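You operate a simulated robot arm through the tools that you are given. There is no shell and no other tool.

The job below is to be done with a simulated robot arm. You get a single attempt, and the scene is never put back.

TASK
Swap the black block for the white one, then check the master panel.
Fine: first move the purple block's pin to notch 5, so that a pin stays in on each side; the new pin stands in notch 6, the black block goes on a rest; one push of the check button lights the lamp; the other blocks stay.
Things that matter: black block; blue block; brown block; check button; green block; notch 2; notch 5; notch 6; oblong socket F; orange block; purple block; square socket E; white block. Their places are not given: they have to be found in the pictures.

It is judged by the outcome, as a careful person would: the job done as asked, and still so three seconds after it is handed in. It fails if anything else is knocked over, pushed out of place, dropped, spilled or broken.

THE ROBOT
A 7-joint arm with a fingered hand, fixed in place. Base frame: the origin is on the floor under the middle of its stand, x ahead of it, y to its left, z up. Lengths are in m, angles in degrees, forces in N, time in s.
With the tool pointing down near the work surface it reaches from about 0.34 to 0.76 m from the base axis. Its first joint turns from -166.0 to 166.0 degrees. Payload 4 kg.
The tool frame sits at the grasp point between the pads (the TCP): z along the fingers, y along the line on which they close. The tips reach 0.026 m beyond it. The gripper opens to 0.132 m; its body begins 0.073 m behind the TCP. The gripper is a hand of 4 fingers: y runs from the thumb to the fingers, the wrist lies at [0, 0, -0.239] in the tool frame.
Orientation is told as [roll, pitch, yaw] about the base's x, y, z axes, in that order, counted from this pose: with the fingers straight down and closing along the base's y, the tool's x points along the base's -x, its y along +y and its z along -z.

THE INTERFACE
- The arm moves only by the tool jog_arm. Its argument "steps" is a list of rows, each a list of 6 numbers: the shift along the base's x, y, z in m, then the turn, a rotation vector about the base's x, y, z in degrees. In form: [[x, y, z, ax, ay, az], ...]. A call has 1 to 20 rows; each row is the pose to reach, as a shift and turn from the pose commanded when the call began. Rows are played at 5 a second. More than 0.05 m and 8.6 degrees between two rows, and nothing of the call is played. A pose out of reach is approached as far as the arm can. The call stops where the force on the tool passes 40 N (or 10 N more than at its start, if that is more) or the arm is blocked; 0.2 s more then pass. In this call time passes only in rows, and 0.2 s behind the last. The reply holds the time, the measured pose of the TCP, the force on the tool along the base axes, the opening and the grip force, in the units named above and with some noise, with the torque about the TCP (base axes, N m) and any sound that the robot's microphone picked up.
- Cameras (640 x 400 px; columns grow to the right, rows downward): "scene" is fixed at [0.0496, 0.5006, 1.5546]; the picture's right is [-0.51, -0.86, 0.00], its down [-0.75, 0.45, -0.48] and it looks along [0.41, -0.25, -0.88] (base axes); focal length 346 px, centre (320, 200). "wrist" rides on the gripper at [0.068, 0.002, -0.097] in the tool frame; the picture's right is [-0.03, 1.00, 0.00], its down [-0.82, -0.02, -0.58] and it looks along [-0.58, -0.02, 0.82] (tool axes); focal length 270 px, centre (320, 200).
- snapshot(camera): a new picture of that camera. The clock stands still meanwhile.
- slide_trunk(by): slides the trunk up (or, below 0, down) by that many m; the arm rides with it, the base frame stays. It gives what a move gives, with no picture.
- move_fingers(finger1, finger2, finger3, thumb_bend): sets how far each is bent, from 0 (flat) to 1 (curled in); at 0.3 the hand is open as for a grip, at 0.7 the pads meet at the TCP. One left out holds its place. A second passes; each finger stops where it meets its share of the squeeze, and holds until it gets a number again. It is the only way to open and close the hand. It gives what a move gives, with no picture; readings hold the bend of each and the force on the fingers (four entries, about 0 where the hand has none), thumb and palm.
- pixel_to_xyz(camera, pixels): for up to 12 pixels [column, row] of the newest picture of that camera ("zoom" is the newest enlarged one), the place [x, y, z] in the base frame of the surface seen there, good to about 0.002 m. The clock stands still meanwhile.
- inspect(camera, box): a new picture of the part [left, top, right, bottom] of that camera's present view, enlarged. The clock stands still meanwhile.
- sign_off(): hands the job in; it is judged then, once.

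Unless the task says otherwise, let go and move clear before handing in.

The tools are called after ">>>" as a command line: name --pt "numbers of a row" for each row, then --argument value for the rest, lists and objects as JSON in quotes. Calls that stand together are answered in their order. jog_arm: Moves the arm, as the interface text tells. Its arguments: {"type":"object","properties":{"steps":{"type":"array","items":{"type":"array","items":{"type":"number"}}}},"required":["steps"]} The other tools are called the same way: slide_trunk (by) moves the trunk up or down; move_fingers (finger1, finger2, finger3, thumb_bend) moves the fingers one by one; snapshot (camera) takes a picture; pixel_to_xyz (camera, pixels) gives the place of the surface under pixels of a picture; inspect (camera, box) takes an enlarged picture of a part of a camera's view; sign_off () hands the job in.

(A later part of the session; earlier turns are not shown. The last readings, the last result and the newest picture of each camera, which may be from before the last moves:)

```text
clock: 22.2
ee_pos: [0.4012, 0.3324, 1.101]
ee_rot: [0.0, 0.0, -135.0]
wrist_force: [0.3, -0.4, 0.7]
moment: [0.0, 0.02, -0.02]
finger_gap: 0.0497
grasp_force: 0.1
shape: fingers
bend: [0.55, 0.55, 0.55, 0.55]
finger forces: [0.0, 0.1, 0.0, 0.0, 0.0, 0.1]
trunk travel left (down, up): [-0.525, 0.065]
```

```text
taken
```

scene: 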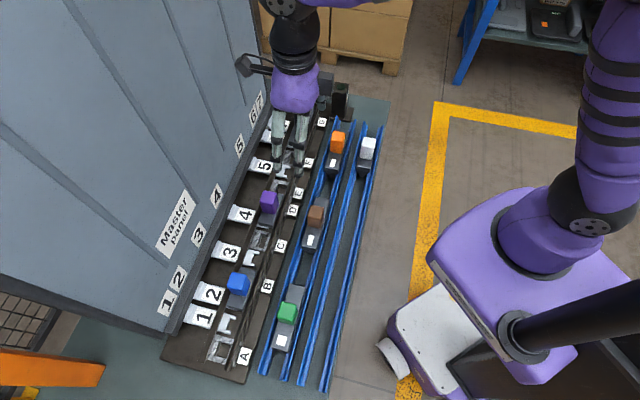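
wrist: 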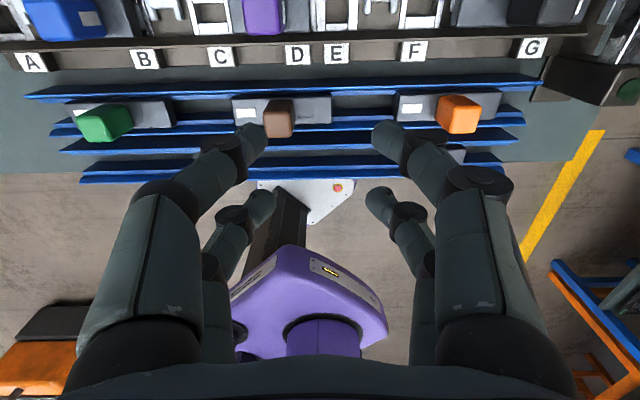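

Layout is clear: finger1/finger2 on the +y side, thumb/finger3 opposite, pairs about ±0.018 m apart in tool x, gap 0.05 at bend 0.55. I'll reopen slightly and move above purple at yaw −135 to measure its knob precisely.

>>> jog_arm --pt "-0.001 0.02 -0.02 0 0 0" --pt "-0.003 0.04 -0.04 0 0 0" --pt "-0.0045 0.063 -0.06 0 0 0"

>>> move_fingers --finger1 0.47 --finger2 0.47 --finger3 0.47 --thumb_bend 0.47

>>> snapshot --camera "wrist"

>>> inspect --camera "wrist" --box '[230, 30, 410, 170]'

```text
clock: 23.0
ee_pos: [0.3936, 0.3926, 1.0442]
ee_rot: [0.1, -0.1, -134.9]
wrist_force: [0.0, -0.8, -0.2]
moment: [0.0, -0.02, -0.02]
finger_gap: 0.0493
grasp_force: 0.1
shape: fingers
bend: [0.55, 0.55, 0.55, 0.55]
finger forces: [0.0, 0.0, 0.0, 0.0, 0.0, 0.0]
trunk travel left (down, up): [-0.525, 0.065]
```

```text
clock: 24.0
ee_pos: [0.3944, 0.3921, 1.0437]
ee_rot: [0.1, 0.0, -135.0]
wrist_force: [0.4, -0.4, 0.7]
moment: [0.02, 0.0, 0.01]
finger_gap: 0.0755
grasp_force: 0.1
shape: fingers
bend: [0.47, 0.47, 0.47, 0.47]
finger forces: [0.0, 0.0, 0.0, 0.0, 0.0, 0.1]
trunk travel left (down, up): [-0.525, 0.065]
```

```text
taken
```

wrist: 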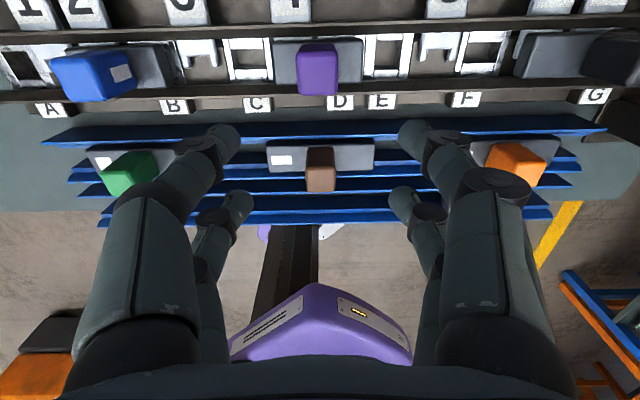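

```text
2.86 times, centred on (320, 100) of wrist
```

zoom: 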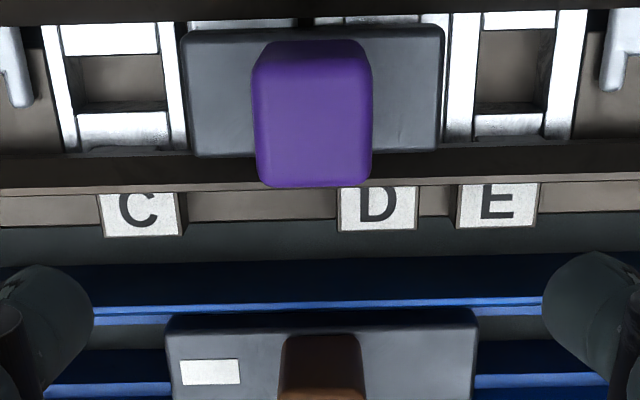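

The purple block and slab are clearly visible (zoom 255–372 × 40–187 for the knob). I'll measure its edges.

>>> pixel_to_xyz --camera "zoom" --pixels '[[190, 90], [437, 90], [310, 35], [225, 150], [225, 32], [256, 120], [370, 120], [312, 182], [312, 60], [312, 100], [262, 170], [366, 170]]'

>>> pixel_to_xyz --camera "zoom" --pixels '[[70, 60], [172, 60], [458, 60], [562, 60], [510, 115], [510, 80], [120, 120], [510, 20], [476, 60], [545, 60], [256, 60], [370, 60]]'

```text
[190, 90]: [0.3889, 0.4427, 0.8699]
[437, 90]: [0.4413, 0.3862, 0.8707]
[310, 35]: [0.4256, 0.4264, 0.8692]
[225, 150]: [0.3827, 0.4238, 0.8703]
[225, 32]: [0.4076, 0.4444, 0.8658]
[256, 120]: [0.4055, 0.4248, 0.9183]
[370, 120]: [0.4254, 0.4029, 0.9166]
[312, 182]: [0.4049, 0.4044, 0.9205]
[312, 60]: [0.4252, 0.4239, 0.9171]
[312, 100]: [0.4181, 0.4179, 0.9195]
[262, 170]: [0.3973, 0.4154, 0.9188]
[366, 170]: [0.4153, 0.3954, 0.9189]
```

```text
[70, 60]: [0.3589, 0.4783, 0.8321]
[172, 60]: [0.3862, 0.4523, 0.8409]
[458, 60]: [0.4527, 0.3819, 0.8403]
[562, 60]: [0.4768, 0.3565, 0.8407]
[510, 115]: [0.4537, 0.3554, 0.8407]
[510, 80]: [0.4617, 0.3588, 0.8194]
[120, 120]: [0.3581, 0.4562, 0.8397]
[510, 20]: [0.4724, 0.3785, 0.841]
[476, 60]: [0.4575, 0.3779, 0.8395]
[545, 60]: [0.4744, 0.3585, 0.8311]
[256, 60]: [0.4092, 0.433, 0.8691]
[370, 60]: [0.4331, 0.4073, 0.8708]
```

Knob centre is (u≈0.001, v≈0.5855) i.e. about (0.4144,0.4130), 0.030 m wide, top z 0.920; slab top 0.870. I'll move over it and descend part-way, watching for contact.

>>> jog_arm --pt "0.0102 0.0103 -0.01 0 0 0" --pt "0.0204 0.0206 -0.03 0 0 0" --pt "0.0204 0.0206 -0.06 0 0 0" --pt "0.0204 0.0206 -0.09 0 0 0"

>>> snapshot --camera "wrist"

>>> inspect --camera "scene" --box '[200, 100, 340, 240]'

```text
clock: 25.0
ee_pos: [0.4164, 0.4141, 0.9537]
ee_rot: [-0.1, 0.0, -135.1]
wrist_force: [-0.7, 0.0, 0.2]
moment: [-0.02, 0.01, 0.01]
finger_gap: 0.0755
grasp_force: 0.1
shape: fingers
bend: [0.47, 0.47, 0.47, 0.47]
finger forces: [0.0, 0.0, 0.0, 0.0, 0.0, 0.1]
trunk travel left (down, up): [-0.525, 0.065]
```

```text
taken
```

wrist: 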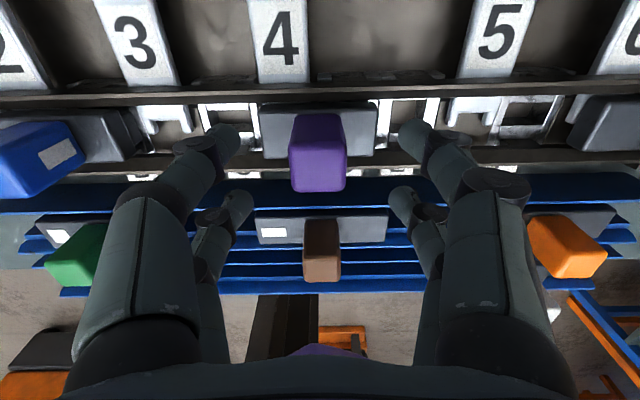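

```text
2.86 times, centred on (270, 170) of scene
```

zoom: 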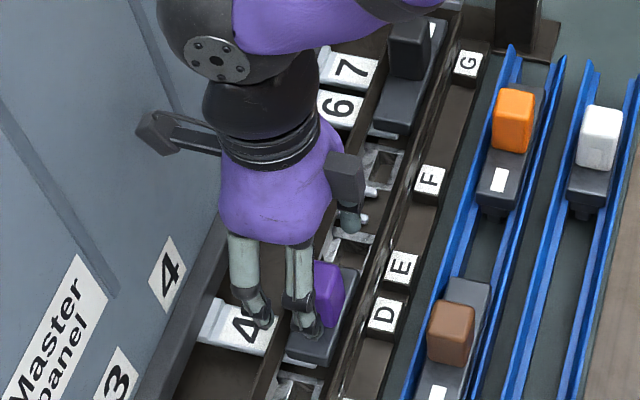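

The knob sits centred between the four fingertips (cols 228/413, knob at 290–347). I'll descend the remaining ~0.05 m to TCP z≈0.903.

>>> jog_arm --pt "-0.001 -0.001 -0.02 0 0 0" --pt "-0.001 -0.001 -0.04 0 0 0" --pt "-0.001 -0.001 -0.05 0 0 0"

>>> snapshot --camera "wrist"

```text
clock: 25.8
ee_pos: [0.4166, 0.4125, 0.9017]
ee_rot: [0.0, 0.0, -135.0]
wrist_force: [-0.7, -0.4, 1.1]
moment: [-0.01, 0.0, 0.01]
finger_gap: 0.0756
grasp_force: 0.3
shape: fingers
bend: [0.47, 0.47, 0.47, 0.47]
finger forces: [0.0, 0.0, 0.2, 0.0, 0.0, 0.0]
trunk travel left (down, up): [-0.525, 0.065]
```

```text
taken
```

wrist: 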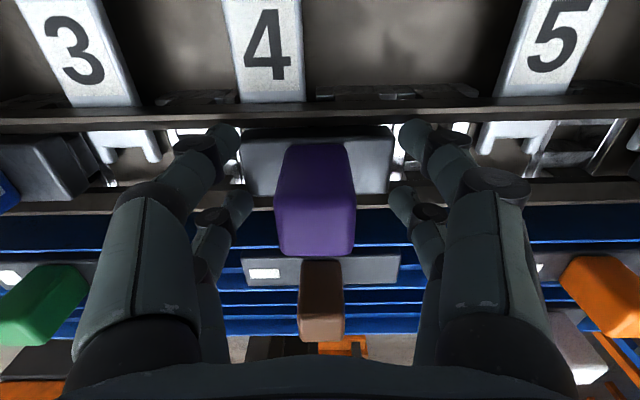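

No contact; the knob (275–355) is between the digits. I'll close in stages, first to 0.58.

>>> move_fingers --finger1 0.58 --finger2 0.58 --finger3 0.58 --thumb_bend 0.58

>>> snapshot --camera "wrist"

```text
clock: 26.8
ee_pos: [0.4154, 0.4132, 0.9018]
ee_rot: [0.0, 0.0, -135.0]
wrist_force: [0.8, 0.9, -0.4]
moment: [-0.04, -0.04, -0.01]
finger_gap: 0.0601
grasp_force: 8.7
shape: fingers
bend: [0.52, 0.52, 0.51, 0.54]
finger forces: [3.9, 4.7, 4.8, 0.0, 5.0, 0.0]
trunk travel left (down, up): [-0.525, 0.065]
```

```text
taken
```

wrist: 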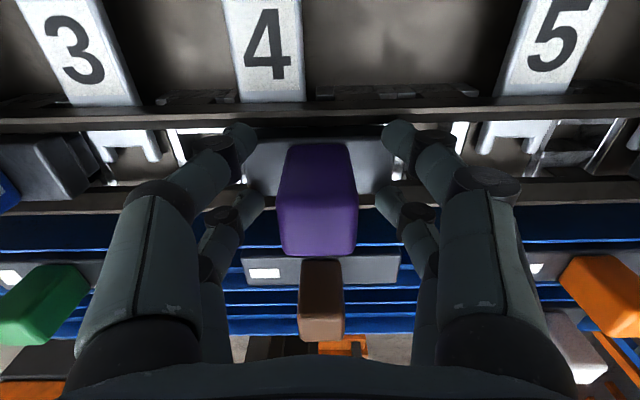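

The digits stopped early at a gap of 0.060 with 4–5 N each, yet the knob is only 0.030 wide — they are touching something else (probably slab ends or rail). I'll zoom in to see.

>>> inspect --camera "wrist" --box '[210, 100, 430, 280]'

>>> inspect --camera "scene" --box '[220, 170, 320, 250]'

>>> pixel_to_xyz --camera "zoom" --pixels '[[200, 150], [300, 200], [250, 200], [330, 150], [280, 250], [350, 220], [220, 230], [300, 120], [260, 120], [400, 150], [320, 260], [200, 200]]'

```text
2.22 times, centred on (320, 190) of wrist
```

zoom: 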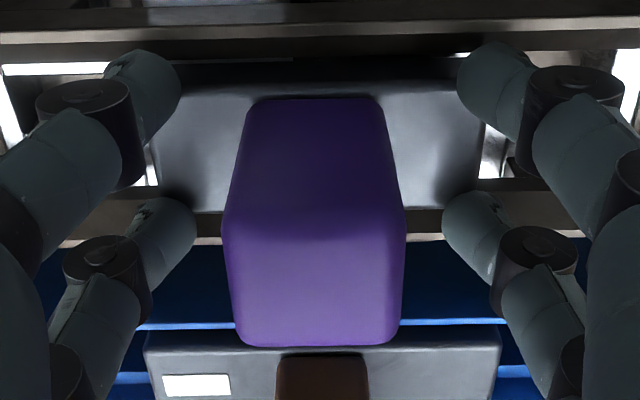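

```text
5.00 times, centred on (270, 210) of scene
```

zoom: 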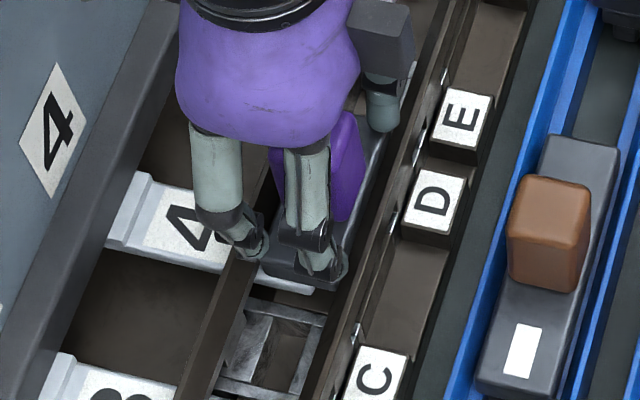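

```text
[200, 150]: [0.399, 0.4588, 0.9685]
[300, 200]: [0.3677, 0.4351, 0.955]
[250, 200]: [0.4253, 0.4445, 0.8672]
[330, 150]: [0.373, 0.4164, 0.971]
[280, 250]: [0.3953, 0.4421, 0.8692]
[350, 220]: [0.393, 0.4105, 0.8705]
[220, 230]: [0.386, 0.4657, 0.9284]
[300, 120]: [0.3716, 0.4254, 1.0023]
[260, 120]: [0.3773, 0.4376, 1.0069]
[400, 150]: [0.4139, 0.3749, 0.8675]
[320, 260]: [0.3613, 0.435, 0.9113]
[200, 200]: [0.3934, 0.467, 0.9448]
```

The tips sit over the slab ends and rail edges, so they were catching the slab. I'll reopen, raise ~12 mm so only the knob is between the pads, and close again.

>>> move_fingers --finger1 0.46 --finger2 0.46 --finger3 0.46 --thumb_bend 0.46

>>> jog_arm --pt "0 0 0.006 0 0 0" --pt "0 0 0.012 0 0 0"

>>> move_fingers --finger1 0.55 --finger2 0.55 --finger3 0.55 --thumb_bend 0.55

>>> inspect --camera "wrist" --box '[210, 100, 430, 280]'

```text
clock: 27.8
ee_pos: [0.4158, 0.414, 0.9005]
ee_rot: [0.0, -0.1, -135.1]
wrist_force: [-0.7, -0.2, -0.9]
moment: [0.03, -0.01, 0.02]
finger_gap: 0.0789
grasp_force: 0.0
shape: fingers
bend: [0.46, 0.46, 0.46, 0.46]
finger forces: [0.0, 0.0, 0.1, 0.0, 0.0, 0.1]
trunk travel left (down, up): [-0.525, 0.065]
```

```text
clock: 28.4
ee_pos: [0.4161, 0.4129, 0.9128]
ee_rot: [0.0, 0.0, -135.1]
wrist_force: [-0.1, 0.1, 0.0]
moment: [0.03, 0.02, -0.02]
finger_gap: 0.0788
grasp_force: 0.0
shape: fingers
bend: [0.46, 0.46, 0.46, 0.46]
finger forces: [0.1, 0.1, 0.1, 0.1, 0.0, 0.0]
trunk travel left (down, up): [-0.525, 0.065]
```

```text
clock: 29.4
ee_pos: [0.416, 0.4131, 0.9129]
ee_rot: [0.0, 0.1, -135.1]
wrist_force: [-0.5, -0.4, 0.0]
moment: [-0.02, 0.01, 0.0]
finger_gap: 0.0494
grasp_force: 0.2
shape: fingers
bend: [0.55, 0.55, 0.55, 0.55]
finger forces: [0.0, 0.0, 0.1, 0.1, 0.0, 0.1]
trunk travel left (down, up): [-0.525, 0.065]
```

```text
2.22 times, centred on (320, 190) of wrist
```

zoom: 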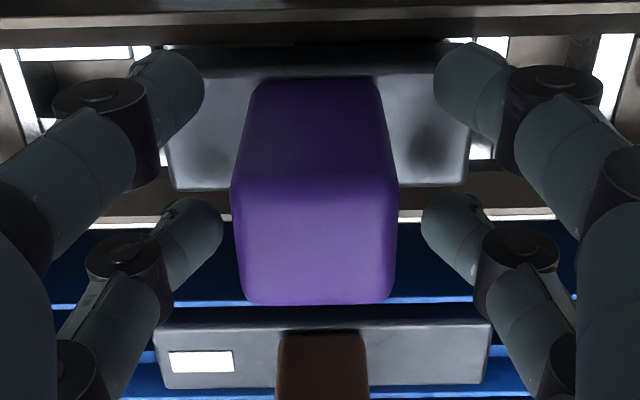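

At z≈0.913 the digits pass freely to a 0.049 gap. I'll close fully onto the knob now.

>>> move_fingers --finger1 0.64 --finger2 0.64 --finger3 0.64 --thumb_bend 0.64

>>> inspect --camera "wrist" --box '[210, 100, 430, 280]'

```text
clock: 30.4
ee_pos: [0.4155, 0.414, 0.9129]
ee_rot: [0.0, -0.1, -134.9]
wrist_force: [0.7, 0.7, 0.3]
moment: [0.02, -0.02, -0.06]
finger_gap: 0.024
grasp_force: 3.2
shape: fingers
bend: [0.62, 0.61, 0.61, 0.63]
finger forces: [1.1, 2.0, 2.4, 0.0, 1.1, 0.0]
trunk travel left (down, up): [-0.525, 0.065]
```

```text
2.22 times, centred on (320, 190) of wrist
```

zoom: 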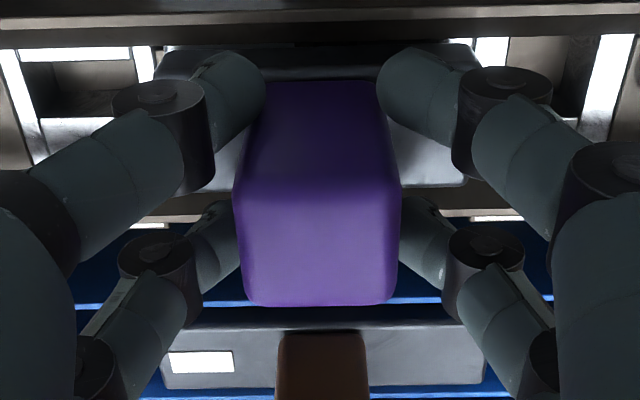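

All four digits are on the knob (gap 0.024, 1–2.4 N each). I'll tighten further before lifting.

>>> move_fingers --finger1 0.72 --finger2 0.72 --finger3 0.72 --thumb_bend 0.72

>>> inspect --camera "wrist" --box '[210, 100, 430, 280]'

```text
clock: 31.4
ee_pos: [0.4159, 0.4124, 0.9128]
ee_rot: [0.0, -0.2, -135.0]
wrist_force: [-0.1, -0.2, -1.4]
moment: [-0.03, 0.04, 0.03]
finger_gap: 0.0016
grasp_force: 11.1
shape: fingers
bend: [0.71, 0.63, 0.62, 0.71]
finger forces: [3.3, 7.8, 8.0, 0.0, 2.6, 0.0]
trunk travel left (down, up): [-0.525, 0.065]
```

```text
2.22 times, centred on (320, 190) of wrist
```

zoom: 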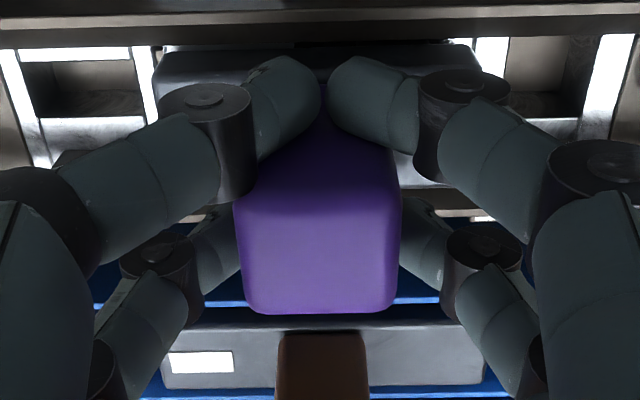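

Finger1 and thumb slid past the knob's +v edge (bend 0.71) while finger2/3 grip it: the knob is too narrow for both pairs. I'll open and instead pinch with one pair (finger1+thumb) centred on the knob, shifting the TCP about 0.02 m toward −v.

>>> move_fingers --finger1 0.5 --finger2 0.5 --finger3 0.5 --thumb_bend 0.5

>>> snapshot --camera "wrist"

>>> inspect --camera "wrist" --box '[210, 100, 430, 280]'

>>> pixel_to_xyz --camera "zoom" --pixels '[[240, 240], [395, 240], [315, 295], [315, 190], [315, 90], [170, 120], [465, 120], [260, 300], [380, 300], [315, 240], [220, 60], [220, 185]]'

```text
clock: 32.4
ee_pos: [0.4164, 0.4131, 0.9131]
ee_rot: [0.0, 0.0, -134.9]
wrist_force: [-0.8, 0.0, 0.1]
moment: [0.01, -0.02, 0.0]
finger_gap: 0.0653
grasp_force: 0.1
shape: fingers
bend: [0.5, 0.5, 0.5, 0.5]
finger forces: [0.1, 0.0, 0.1, 0.0, 0.0, 0.0]
trunk travel left (down, up): [-0.525, 0.065]
```

```text
taken
```

wrist: 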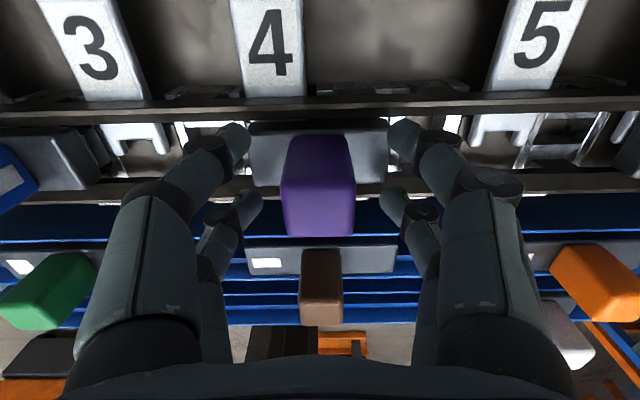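

```text
2.22 times, centred on (320, 190) of wrist
```

zoom: 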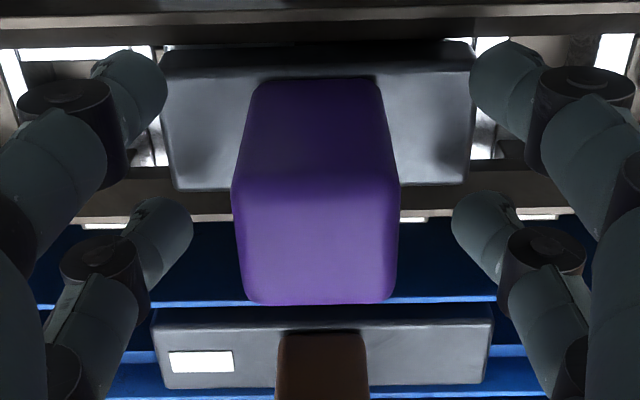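

```text
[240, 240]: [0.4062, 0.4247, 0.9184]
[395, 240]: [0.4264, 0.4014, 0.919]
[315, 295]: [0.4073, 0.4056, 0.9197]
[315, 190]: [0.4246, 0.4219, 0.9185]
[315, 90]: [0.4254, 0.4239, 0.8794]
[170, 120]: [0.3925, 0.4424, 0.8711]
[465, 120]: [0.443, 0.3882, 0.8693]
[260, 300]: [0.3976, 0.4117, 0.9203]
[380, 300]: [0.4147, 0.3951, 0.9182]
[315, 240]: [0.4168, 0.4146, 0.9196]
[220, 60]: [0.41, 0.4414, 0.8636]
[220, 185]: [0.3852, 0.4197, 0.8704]
```

The purple block is undisturbed (knob v 0.571–0.6005). The finger pairs are at tool x ≈ +0.021 and −0.015, so I'll shift the TCP −0.021 along v and pinch with finger1+thumb, leaving finger2/3 open.

>>> jog_arm --pt "-0.0075 -0.0075 0.0 0 0 0" --pt "-0.015 -0.015 0.0 0 0 0"

>>> move_fingers --finger1 0.6 --finger2 0.35 --finger3 0.35 --thumb_bend 0.6

>>> inspect --camera "wrist" --box '[210, 60, 430, 240]'

```text
clock: 33.0
ee_pos: [0.4015, 0.3979, 0.9124]
ee_rot: [0.0, 0.0, -135.1]
wrist_force: [0.6, -0.6, 1.0]
moment: [0.03, -0.01, -0.02]
finger_gap: 0.0654
grasp_force: 0.1
shape: fingers
bend: [0.5, 0.5, 0.5, 0.5]
finger forces: [0.0, 0.0, 0.1, 0.0, 0.0, 0.0]
trunk travel left (down, up): [-0.525, 0.065]
```

```text
clock: 34.0
ee_pos: [0.4006, 0.3983, 0.9132]
ee_rot: [0.0, 0.0, -135.0]
wrist_force: [0.4, 0.0, -0.1]
moment: [0.02, 0.0, 0.0]
finger_gap: 0.0331
grasp_force: 0.0
shape: fingers
bend: [0.6, 0.35, 0.35, 0.6]
finger forces: [0.0, 0.0, 0.0, 0.0, 0.1, 0.1]
trunk travel left (down, up): [-0.525, 0.065]
```

```text
2.22 times, centred on (320, 150) of wrist
```

zoom: 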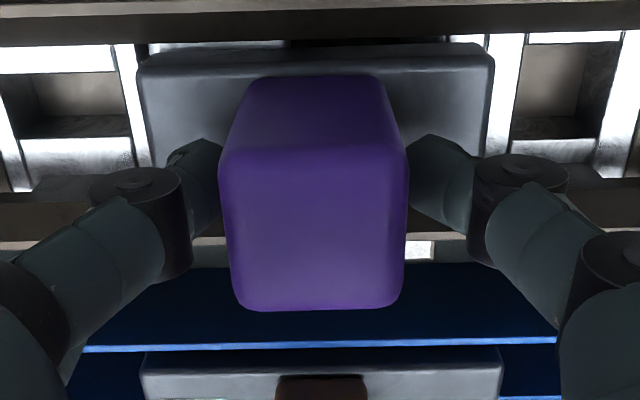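

Finger1 and thumb now flank the knob's middle with a 0.033 gap and no contact. I'll squeeze.

>>> move_fingers --finger1 0.72 --thumb_bend 0.72

>>> inspect --camera "wrist" --box '[210, 60, 430, 240]'

```text
clock: 35.0
ee_pos: [0.4003, 0.3984, 0.9124]
ee_rot: [0.1, 0.0, -135.0]
wrist_force: [-1.1, 2.2, 0.4]
moment: [0.08, 0.03, 0.05]
finger_gap: 0.0275
grasp_force: 10.3
shape: fingers
bend: [0.61, 0.35, 0.35, 0.66]
finger forces: [8.8, 0.1, 0.0, 0.0, 11.4, 0.0]
trunk travel left (down, up): [-0.525, 0.065]
```

```text
2.22 times, centred on (320, 150) of wrist
```

zoom: 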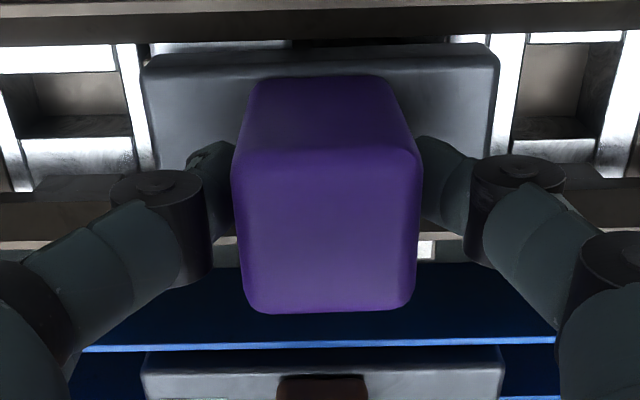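

Grip is firm (8.8/11.4 N, gap 0.0275); the block shifted ~1–2 mm toward +u within its slack. I'll lift a few mm first to see whether it comes freely.

>>> jog_arm --pt "0 0 0.004 0 0 0" --pt "0 0 0.008 0 0 0"

>>> inspect --camera "wrist" --box '[210, 60, 430, 240]'

```text
clock: 35.6
ee_pos: [0.4019, 0.3995, 0.9211]
ee_rot: [0.0, 0.1, -135.1]
wrist_force: [-0.5, 0.2, -2.4]
moment: [0.0, 0.07, -0.01]
finger_gap: 0.0276
grasp_force: 10.0
shape: fingers
bend: [0.61, 0.35, 0.35, 0.66]
finger forces: [9.5, 0.1, 0.0, 0.0, 9.5, 0.1]
trunk travel left (down, up): [-0.525, 0.065]
```

```text
2.22 times, centred on (320, 150) of wrist
```

zoom: 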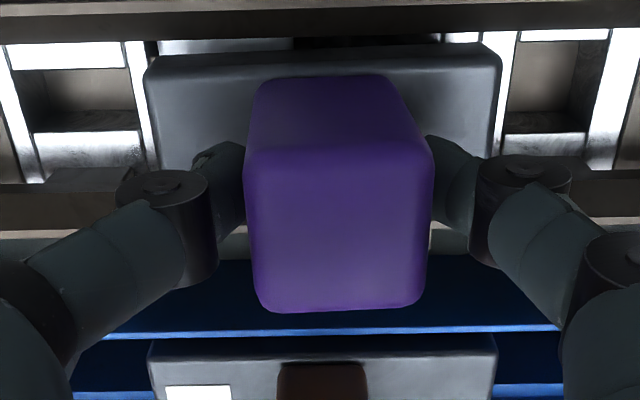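

It lifts freely (about 2 N of weight). I'll raise it clear slowly and then check its tilt and the exposed socket D.

>>> jog_arm --pt "0 0 0.01 0 0 0" --pt "0 0 0.02 0 0 0" --pt "0 0 0.03 0 0 0" --pt "0 0 0.04 0 0 0" --pt "0 0 0.05 0 0 0" --pt "0 0 0.06 0 0 0" --pt "0 0 0.07 0 0 0"

>>> snapshot --camera "wrist"

>>> inspect --camera "wrist" --box '[210, 60, 430, 240]'

>>> pixel_to_xyz --camera "zoom" --pixels '[[165, 90], [190, 110], [470, 90], [460, 120], [300, 200], [400, 200], [280, 290], [410, 290], [320, 90], [480, 70], [170, 75], [340, 250]]'

>>> inspect --camera "scene" --box '[200, 130, 340, 270]'

```text
clock: 37.2
ee_pos: [0.4003, 0.3979, 0.9914]
ee_rot: [0.0, 0.0, -135.1]
wrist_force: [0.2, -1.0, -2.8]
moment: [0.0, 0.06, 0.01]
finger_gap: 0.0278
grasp_force: 9.4
shape: fingers
bend: [0.61, 0.35, 0.35, 0.66]
finger forces: [9.6, 0.0, 0.0, 0.1, 9.5, 0.0]
trunk travel left (down, up): [-0.525, 0.065]
```

```text
taken
```

wrist: 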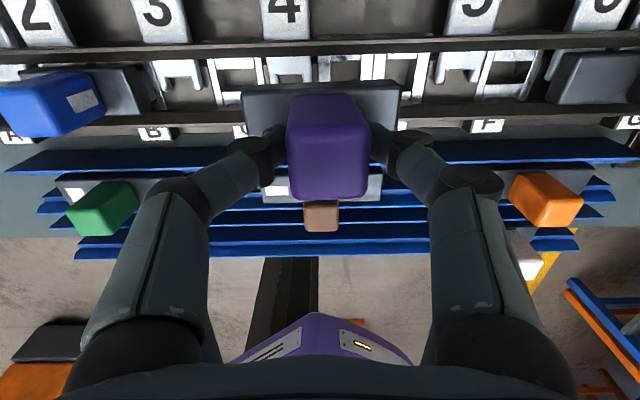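

```text
2.22 times, centred on (320, 150) of wrist
```

zoom: 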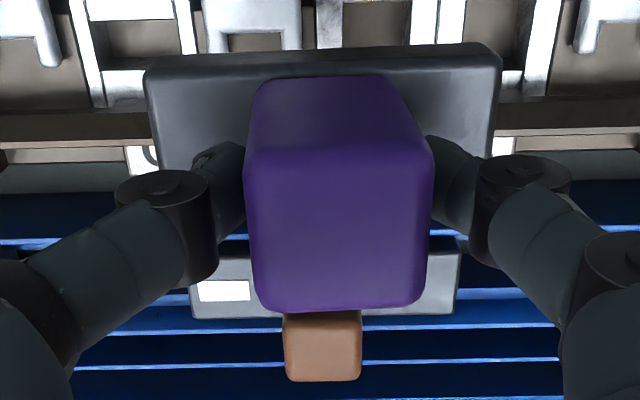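

```text
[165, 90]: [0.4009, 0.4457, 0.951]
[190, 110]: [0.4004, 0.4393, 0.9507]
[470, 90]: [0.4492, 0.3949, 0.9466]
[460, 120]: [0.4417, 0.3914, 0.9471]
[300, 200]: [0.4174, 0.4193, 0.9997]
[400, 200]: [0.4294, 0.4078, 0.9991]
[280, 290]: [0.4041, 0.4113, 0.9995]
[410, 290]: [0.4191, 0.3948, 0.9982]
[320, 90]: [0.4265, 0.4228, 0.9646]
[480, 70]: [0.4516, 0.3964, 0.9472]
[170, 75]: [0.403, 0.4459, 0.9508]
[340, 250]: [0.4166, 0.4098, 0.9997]
```

```text
2.86 times, centred on (270, 200) of scene
```

zoom: 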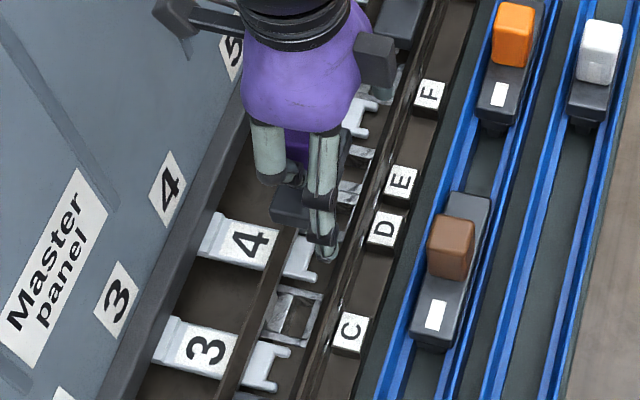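

The block is held with ~3.4° tilt (+u end lower: z 0.9468 vs 0.951), slab centre about +0.003 in u and +0.022 in v from the TCP. I'll raise it, back off from the wall and begin turning it 180°.

>>> jog_arm --pt "0 0 0.02 0 0 0" --pt "0 0 0.04 0 0 0" --pt "-0.015 -0.015 0.06 0 0 0" --pt "-0.03 -0.03 0.075 0 0 0" --pt "-0.045 -0.045 0.08 0 0 6" --pt "-0.045 -0.045 0.08 0 0 12" --pt "-0.045 -0.045 0.08 0 0 18" --pt "-0.045 -0.045 0.08 0 0 25" --pt "-0.045 -0.045 0.08 0 0 32" --pt "-0.045 -0.045 0.08 0 0 39" --pt "-0.045 -0.045 0.08 0 0 46" --pt "-0.045 -0.045 0.08 0 0 53" --pt "-0.045 -0.045 0.08 0 0 60" --pt "-0.045 -0.045 0.08 0 0 67" --pt "-0.045 -0.045 0.08 0 0 74" --pt "-0.045 -0.045 0.08 0 0 81" --pt "-0.045 -0.045 0.08 0 0 87" --pt "-0.045 -0.045 0.08 0 0 90"

>>> snapshot --camera "scene"

>>> snapshot --camera "wrist"

```text
clock: 41.0
ee_pos: [0.3555, 0.3537, 1.0702]
ee_rot: [0.0, 0.1, -44.9]
wrist_force: [-0.2, 0.1, -2.2]
moment: [-0.04, -0.02, 0.01]
finger_gap: 0.0277
grasp_force: 9.4
shape: fingers
bend: [0.61, 0.35, 0.35, 0.66]
finger forces: [9.5, 0.1, 0.0, 0.0, 9.5, 0.0]
trunk travel left (down, up): [-0.525, 0.065]
```

```text
taken
```

scene: 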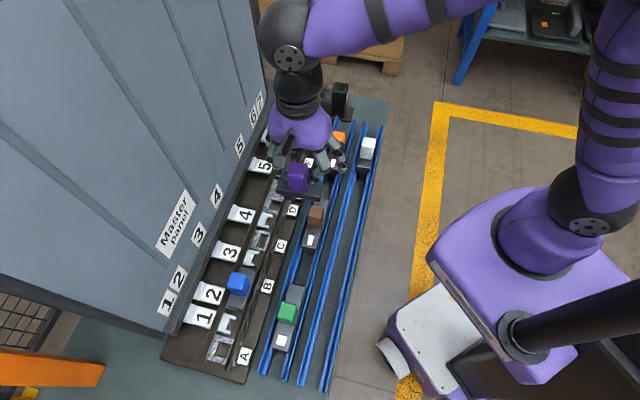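

```text
taken
```

wrist: 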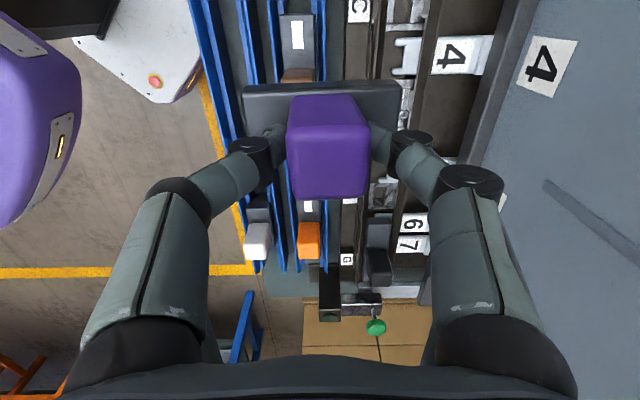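

Half-turned with the grip steady. I'll look at the exposed socket D and continue the turn to yaw +45.

>>> inspect --camera "scene" --box '[230, 170, 330, 260]'

>>> jog_arm --pt "0 0 0 0 0 6" --pt "0 0 0 0 0 12" --pt "0 0 0 0 0 19" --pt "0 0 0 0 0 26" --pt "0 0 0 0 0 33" --pt "0 0 0 0 0 40" --pt "0 0 0 0 0 47" --pt "0 0 0 0 0 54" --pt "0.01 0 0 0 0 61" --pt "0.02 0 0 0 0 68" --pt "0.03 0 0 0 0 75" --pt "0.04 0 0 0 0 82" --pt "0.05 0 0 0 0 88" --pt "0.06 0 0 0 0 90"

>>> snapshot --camera "wrist"

>>> inspect --camera "scene" --box '[200, 100, 360, 240]'

```text
4.44 times, centred on (280, 215) of scene
```

zoom: 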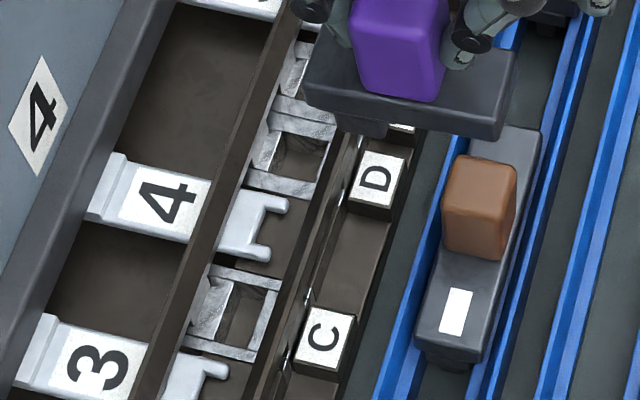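

```text
clock: 44.0
ee_pos: [0.4166, 0.3525, 1.071]
ee_rot: [0.0, 0.1, 45.1]
wrist_force: [0.1, 0.3, -2.6]
moment: [0.06, -0.02, -0.02]
finger_gap: 0.0277
grasp_force: 9.7
shape: fingers
bend: [0.61, 0.35, 0.35, 0.66]
finger forces: [9.6, 0.0, 0.1, 0.0, 9.4, 0.1]
trunk travel left (down, up): [-0.525, 0.065]
```

```text
taken
```

wrist: 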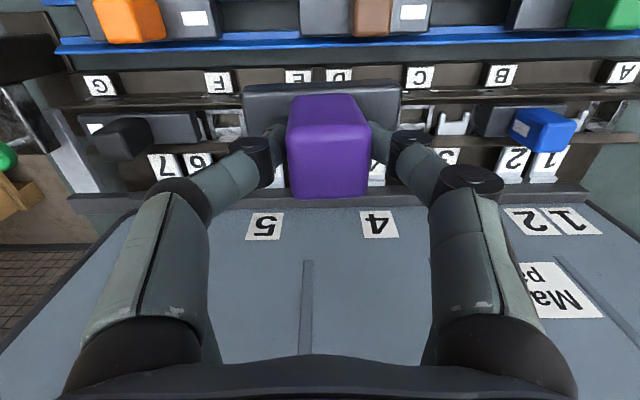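

```text
2.86 times, centred on (280, 170) of scene
```

zoom: 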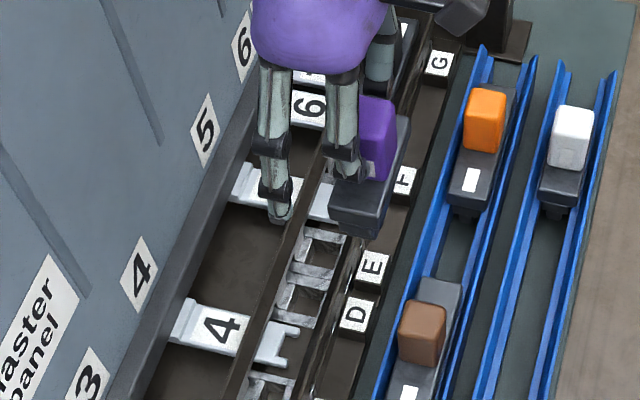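

D is a square socket like E, confirming the purple foot fits E. Now yaw is +45; I'll re-measure the held slab's tilt and position relative to the TCP.

>>> inspect --camera "wrist" --box '[210, 60, 430, 240]'

>>> pixel_to_xyz --camera "zoom" --pixels '[[160, 90], [160, 80], [190, 120], [485, 90], [485, 80], [460, 120], [300, 200], [400, 200], [280, 290], [410, 290], [320, 65], [320, 95]]'

>>> inspect --camera "scene" --box '[270, 120, 350, 190]'

>>> pixel_to_xyz --camera "zoom" --pixels '[[250, 290], [380, 170], [300, 330], [350, 350], [260, 360], [420, 120], [240, 310], [330, 300], [300, 250], [270, 350], [310, 380], [320, 280]]'

```text
2.22 times, centred on (320, 150) of wrist
```

zoom: 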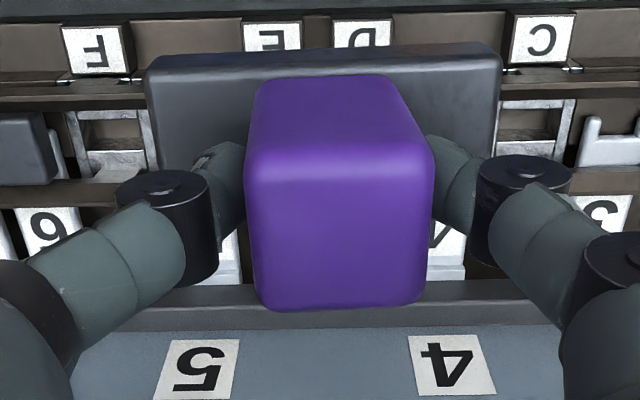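

```text
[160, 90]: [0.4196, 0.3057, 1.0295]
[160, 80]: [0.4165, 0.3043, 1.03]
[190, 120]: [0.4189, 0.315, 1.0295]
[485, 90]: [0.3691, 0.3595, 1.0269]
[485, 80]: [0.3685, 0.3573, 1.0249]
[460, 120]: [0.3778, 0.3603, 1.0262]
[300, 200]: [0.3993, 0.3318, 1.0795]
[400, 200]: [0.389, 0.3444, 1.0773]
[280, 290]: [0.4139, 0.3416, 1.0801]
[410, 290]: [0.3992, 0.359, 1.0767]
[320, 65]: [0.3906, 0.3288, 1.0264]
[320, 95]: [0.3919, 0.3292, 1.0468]
```

```text
5.71 times, centred on (310, 155) of scene
```

zoom: 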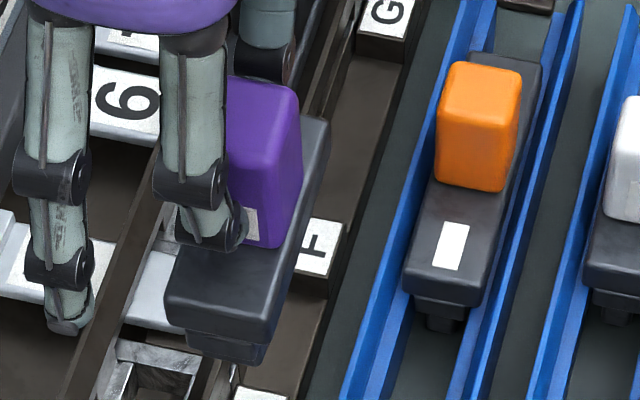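

```text
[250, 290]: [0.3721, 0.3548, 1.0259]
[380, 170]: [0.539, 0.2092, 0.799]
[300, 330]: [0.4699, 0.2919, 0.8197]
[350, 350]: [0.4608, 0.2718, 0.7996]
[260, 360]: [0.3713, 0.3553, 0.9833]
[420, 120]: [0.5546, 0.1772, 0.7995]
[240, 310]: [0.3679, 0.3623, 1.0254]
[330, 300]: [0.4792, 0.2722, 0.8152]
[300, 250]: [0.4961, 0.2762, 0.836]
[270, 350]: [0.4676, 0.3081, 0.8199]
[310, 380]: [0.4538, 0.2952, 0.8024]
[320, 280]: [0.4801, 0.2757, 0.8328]
```

Tilt is ~3.2° (−u end low); slab centre is about (−0.0025,−0.021) from the TCP before levelling. I'll move over E–5 (TCP ≈(0.4975,0.360)) at hover height while levelling the block, then recheck.

>>> jog_arm --pt "0.02 0.002 0.0 0.6 0.6 0" --pt "0.04 0.004 0.0 1.2 1.2 0" --pt "0.06 0.006 0.0 1.8 1.8 0" --pt "0.0809 0.0074 -0.01 2.26 2.26 0" --pt "0.0809 0.0074 -0.03 2.26 2.26 0" --pt "0.0809 0.0074 -0.05 2.26 2.26 0" --pt "0.0809 0.0074 -0.07 2.26 2.26 0"

>>> snapshot --camera "wrist"

>>> inspect --camera "wrist" --box '[210, 40, 430, 220]'

>>> inspect --camera "scene" --box '[230, 120, 330, 220]'

```text
clock: 45.6
ee_pos: [0.4969, 0.3609, 1.0005]
ee_rot: [3.3, 0.0, 45.0]
wrist_force: [-0.7, 0.1, -2.1]
moment: [0.01, -0.01, 0.0]
finger_gap: 0.0274
grasp_force: 9.5
shape: fingers
bend: [0.61, 0.35, 0.35, 0.66]
finger forces: [9.5, 0.0, 0.0, 0.0, 9.7, 0.0]
trunk travel left (down, up): [-0.525, 0.065]
```

```text
taken
```

wrist: 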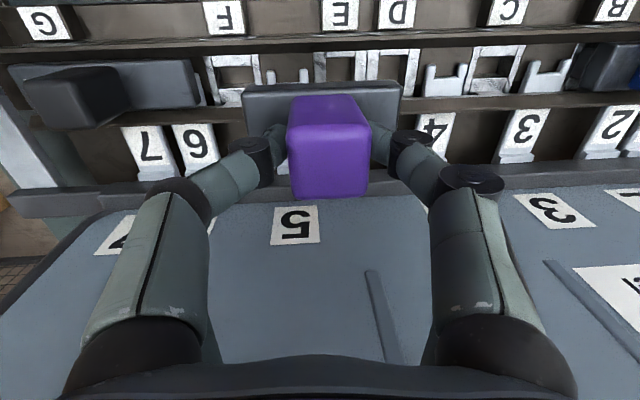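

```text
2.22 times, centred on (320, 130) of wrist
```

zoom: 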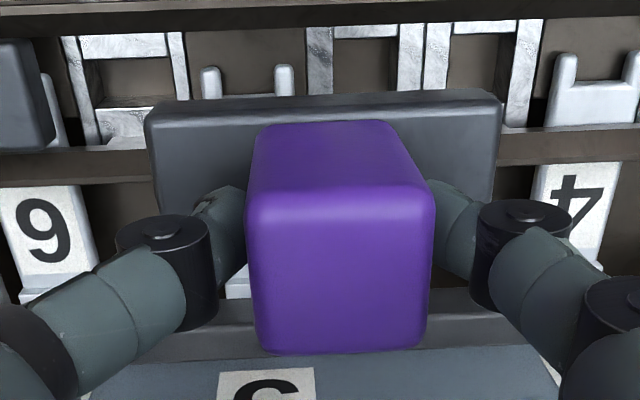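

```text
4.00 times, centred on (280, 170) of scene
```

zoom: 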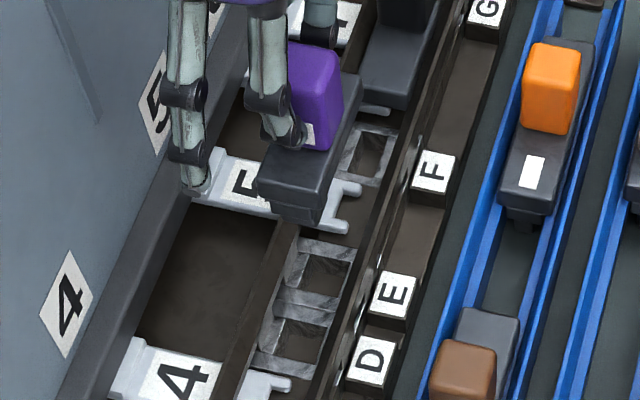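

The block hovers above E–5. I'll measure slab edges against fork 5 and socket E in this same view.

>>> inspect --camera "wrist" --box '[210, 40, 430, 220]'

>>> pixel_to_xyz --camera "zoom" --pixels '[[165, 125], [165, 112], [180, 160], [485, 125], [485, 110], [470, 160], [320, 104], [320, 145], [280, 340], [410, 340], [210, 80], [283, 80]]'

>>> pixel_to_xyz --camera "zoom" --pixels '[[320, 60], [410, 60], [365, 32], [435, 60], [525, 60], [480, 27], [75, 60], [180, 60], [125, 45], [565, 70], [245, 85], [100, 12]]'

```text
2.22 times, centred on (320, 130) of wrist
```

zoom: 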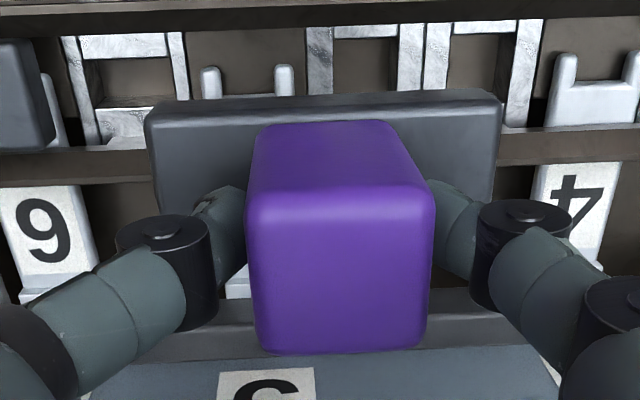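

```text
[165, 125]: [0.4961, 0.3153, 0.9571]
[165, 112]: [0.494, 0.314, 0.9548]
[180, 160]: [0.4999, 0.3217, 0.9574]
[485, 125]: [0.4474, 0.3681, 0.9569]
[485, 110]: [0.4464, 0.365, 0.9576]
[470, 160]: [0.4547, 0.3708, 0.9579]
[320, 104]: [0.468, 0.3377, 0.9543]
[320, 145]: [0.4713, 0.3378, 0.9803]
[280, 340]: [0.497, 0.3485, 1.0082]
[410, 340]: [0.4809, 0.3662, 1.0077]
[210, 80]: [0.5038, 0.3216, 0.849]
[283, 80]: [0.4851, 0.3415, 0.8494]
```

```text
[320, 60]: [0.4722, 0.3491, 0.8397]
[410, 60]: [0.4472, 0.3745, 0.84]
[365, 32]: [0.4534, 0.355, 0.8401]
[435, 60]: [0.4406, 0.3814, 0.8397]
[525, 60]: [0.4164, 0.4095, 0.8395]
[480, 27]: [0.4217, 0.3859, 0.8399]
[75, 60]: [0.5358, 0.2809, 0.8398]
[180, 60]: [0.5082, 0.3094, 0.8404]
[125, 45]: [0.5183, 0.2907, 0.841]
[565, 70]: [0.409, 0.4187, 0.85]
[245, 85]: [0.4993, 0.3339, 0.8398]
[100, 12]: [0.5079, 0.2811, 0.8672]
```

Slab is level (z≈0.957 both ends), centred at u≈0.0922, matching the E–5 midpoint (0.0922), and v matches its former seat. I'll lower to just above the fork and check.

>>> jog_arm --pt "0 0 -0.01 0 0 0" --pt "0 0 -0.02 0 0 0" --pt "0 0 -0.03 0 0 0" --pt "0 0 -0.04 0 0 0" --pt "0 0 -0.05 0 0 0"

>>> inspect --camera "scene" --box '[230, 120, 330, 220]'

>>> inspect --camera "wrist" --box '[210, 40, 430, 220]'

>>> pixel_to_xyz --camera "zoom" --pixels '[[165, 125], [165, 112], [180, 160], [485, 125], [485, 110], [470, 160], [320, 104], [320, 145], [280, 340], [410, 340], [100, 100], [560, 100]]'

```text
clock: 46.8
ee_pos: [0.4965, 0.3627, 0.9509]
ee_rot: [3.1, 0.0, 45.1]
wrist_force: [0.0, 0.1, -2.4]
moment: [0.06, -0.04, 0.01]
finger_gap: 0.0275
grasp_force: 9.9
shape: fingers
bend: [0.61, 0.35, 0.35, 0.66]
finger forces: [9.6, 0.0, 0.0, 0.0, 9.6, 0.0]
trunk travel left (down, up): [-0.525, 0.065]
```

```text
4.00 times, centred on (280, 170) of scene
```

zoom: 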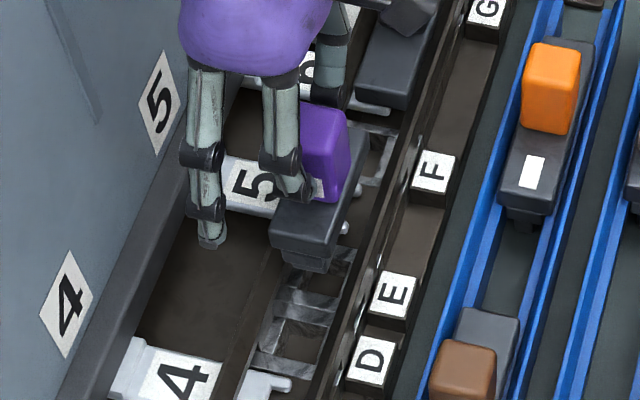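

```text
2.22 times, centred on (320, 130) of wrist
```

zoom: 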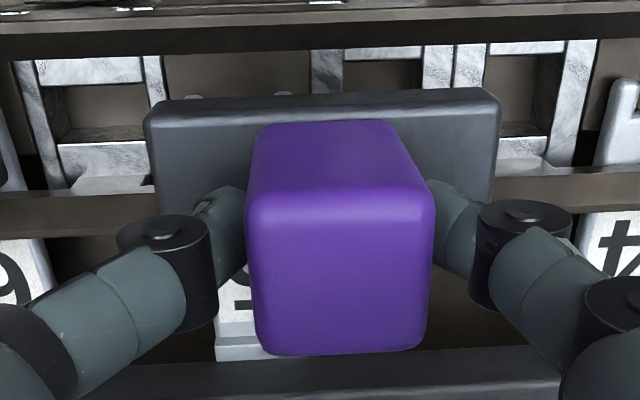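

```text
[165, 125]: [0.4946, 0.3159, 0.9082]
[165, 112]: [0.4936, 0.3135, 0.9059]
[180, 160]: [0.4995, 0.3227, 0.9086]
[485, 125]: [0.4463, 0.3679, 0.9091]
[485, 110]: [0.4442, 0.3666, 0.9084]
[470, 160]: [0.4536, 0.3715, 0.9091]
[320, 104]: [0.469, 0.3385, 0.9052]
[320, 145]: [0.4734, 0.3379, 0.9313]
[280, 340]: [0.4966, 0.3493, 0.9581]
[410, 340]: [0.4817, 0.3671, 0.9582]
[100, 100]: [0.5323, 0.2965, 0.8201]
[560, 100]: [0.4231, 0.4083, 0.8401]
```

Still free (force −2.4 N is just the weight) and centred. I'll lower in small stages, monitoring force.

>>> jog_arm --pt "0 0 -0.005 0 0 0" --pt "0 0 -0.01 0 0 0" --pt "0 0 -0.015 0 0 0"

```text
clock: 47.6
ee_pos: [0.4966, 0.3602, 0.9352]
ee_rot: [3.3, 0.1, 45.1]
wrist_force: [0.2, 0.5, -2.9]
moment: [0.01, -0.05, -0.04]
finger_gap: 0.0276
grasp_force: 9.1
shape: fingers
bend: [0.61, 0.35, 0.35, 0.66]
finger forces: [9.7, 0.1, 0.1, 0.0, 9.6, 0.1]
trunk travel left (down, up): [-0.525, 0.065]
```

No contact yet at TCP z=0.935. I'll continue down in small steps.

>>> jog_arm --pt "0 0 -0.004 0 0 0" --pt "0 0 -0.008 0 0 0" --pt "0 0 -0.012 0 0 0"

>>> inspect --camera "wrist" --box '[210, 40, 430, 220]'

>>> inspect --camera "scene" --box '[230, 120, 330, 220]'

```text
clock: 48.4
ee_pos: [0.4971, 0.36, 0.9241]
ee_rot: [3.3, 0.1, 45.0]
wrist_force: [0.3, 0.1, -3.5]
moment: [-0.02, -0.06, -0.01]
finger_gap: 0.0279
grasp_force: 9.2
shape: fingers
bend: [0.61, 0.35, 0.35, 0.66]
finger forces: [9.6, 0.1, 0.0, 0.1, 9.6, 0.1]
trunk travel left (down, up): [-0.525, 0.065]
```

```text
2.22 times, centred on (320, 130) of wrist
```

zoom: 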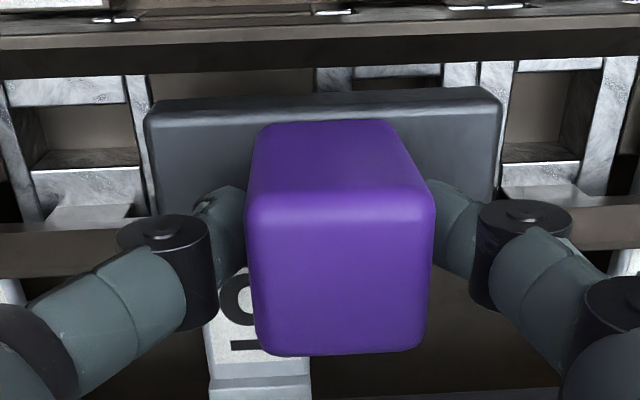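

```text
4.00 times, centred on (280, 170) of scene
```

zoom: 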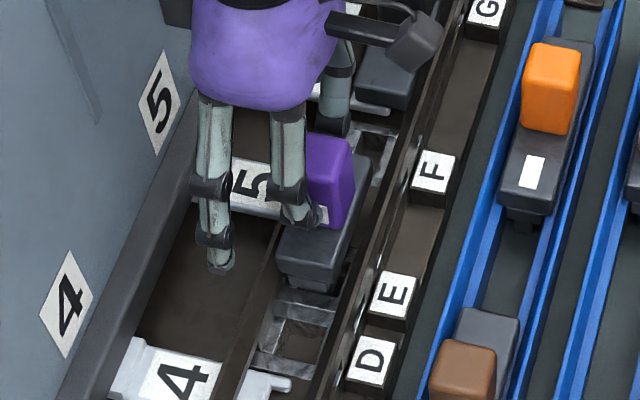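

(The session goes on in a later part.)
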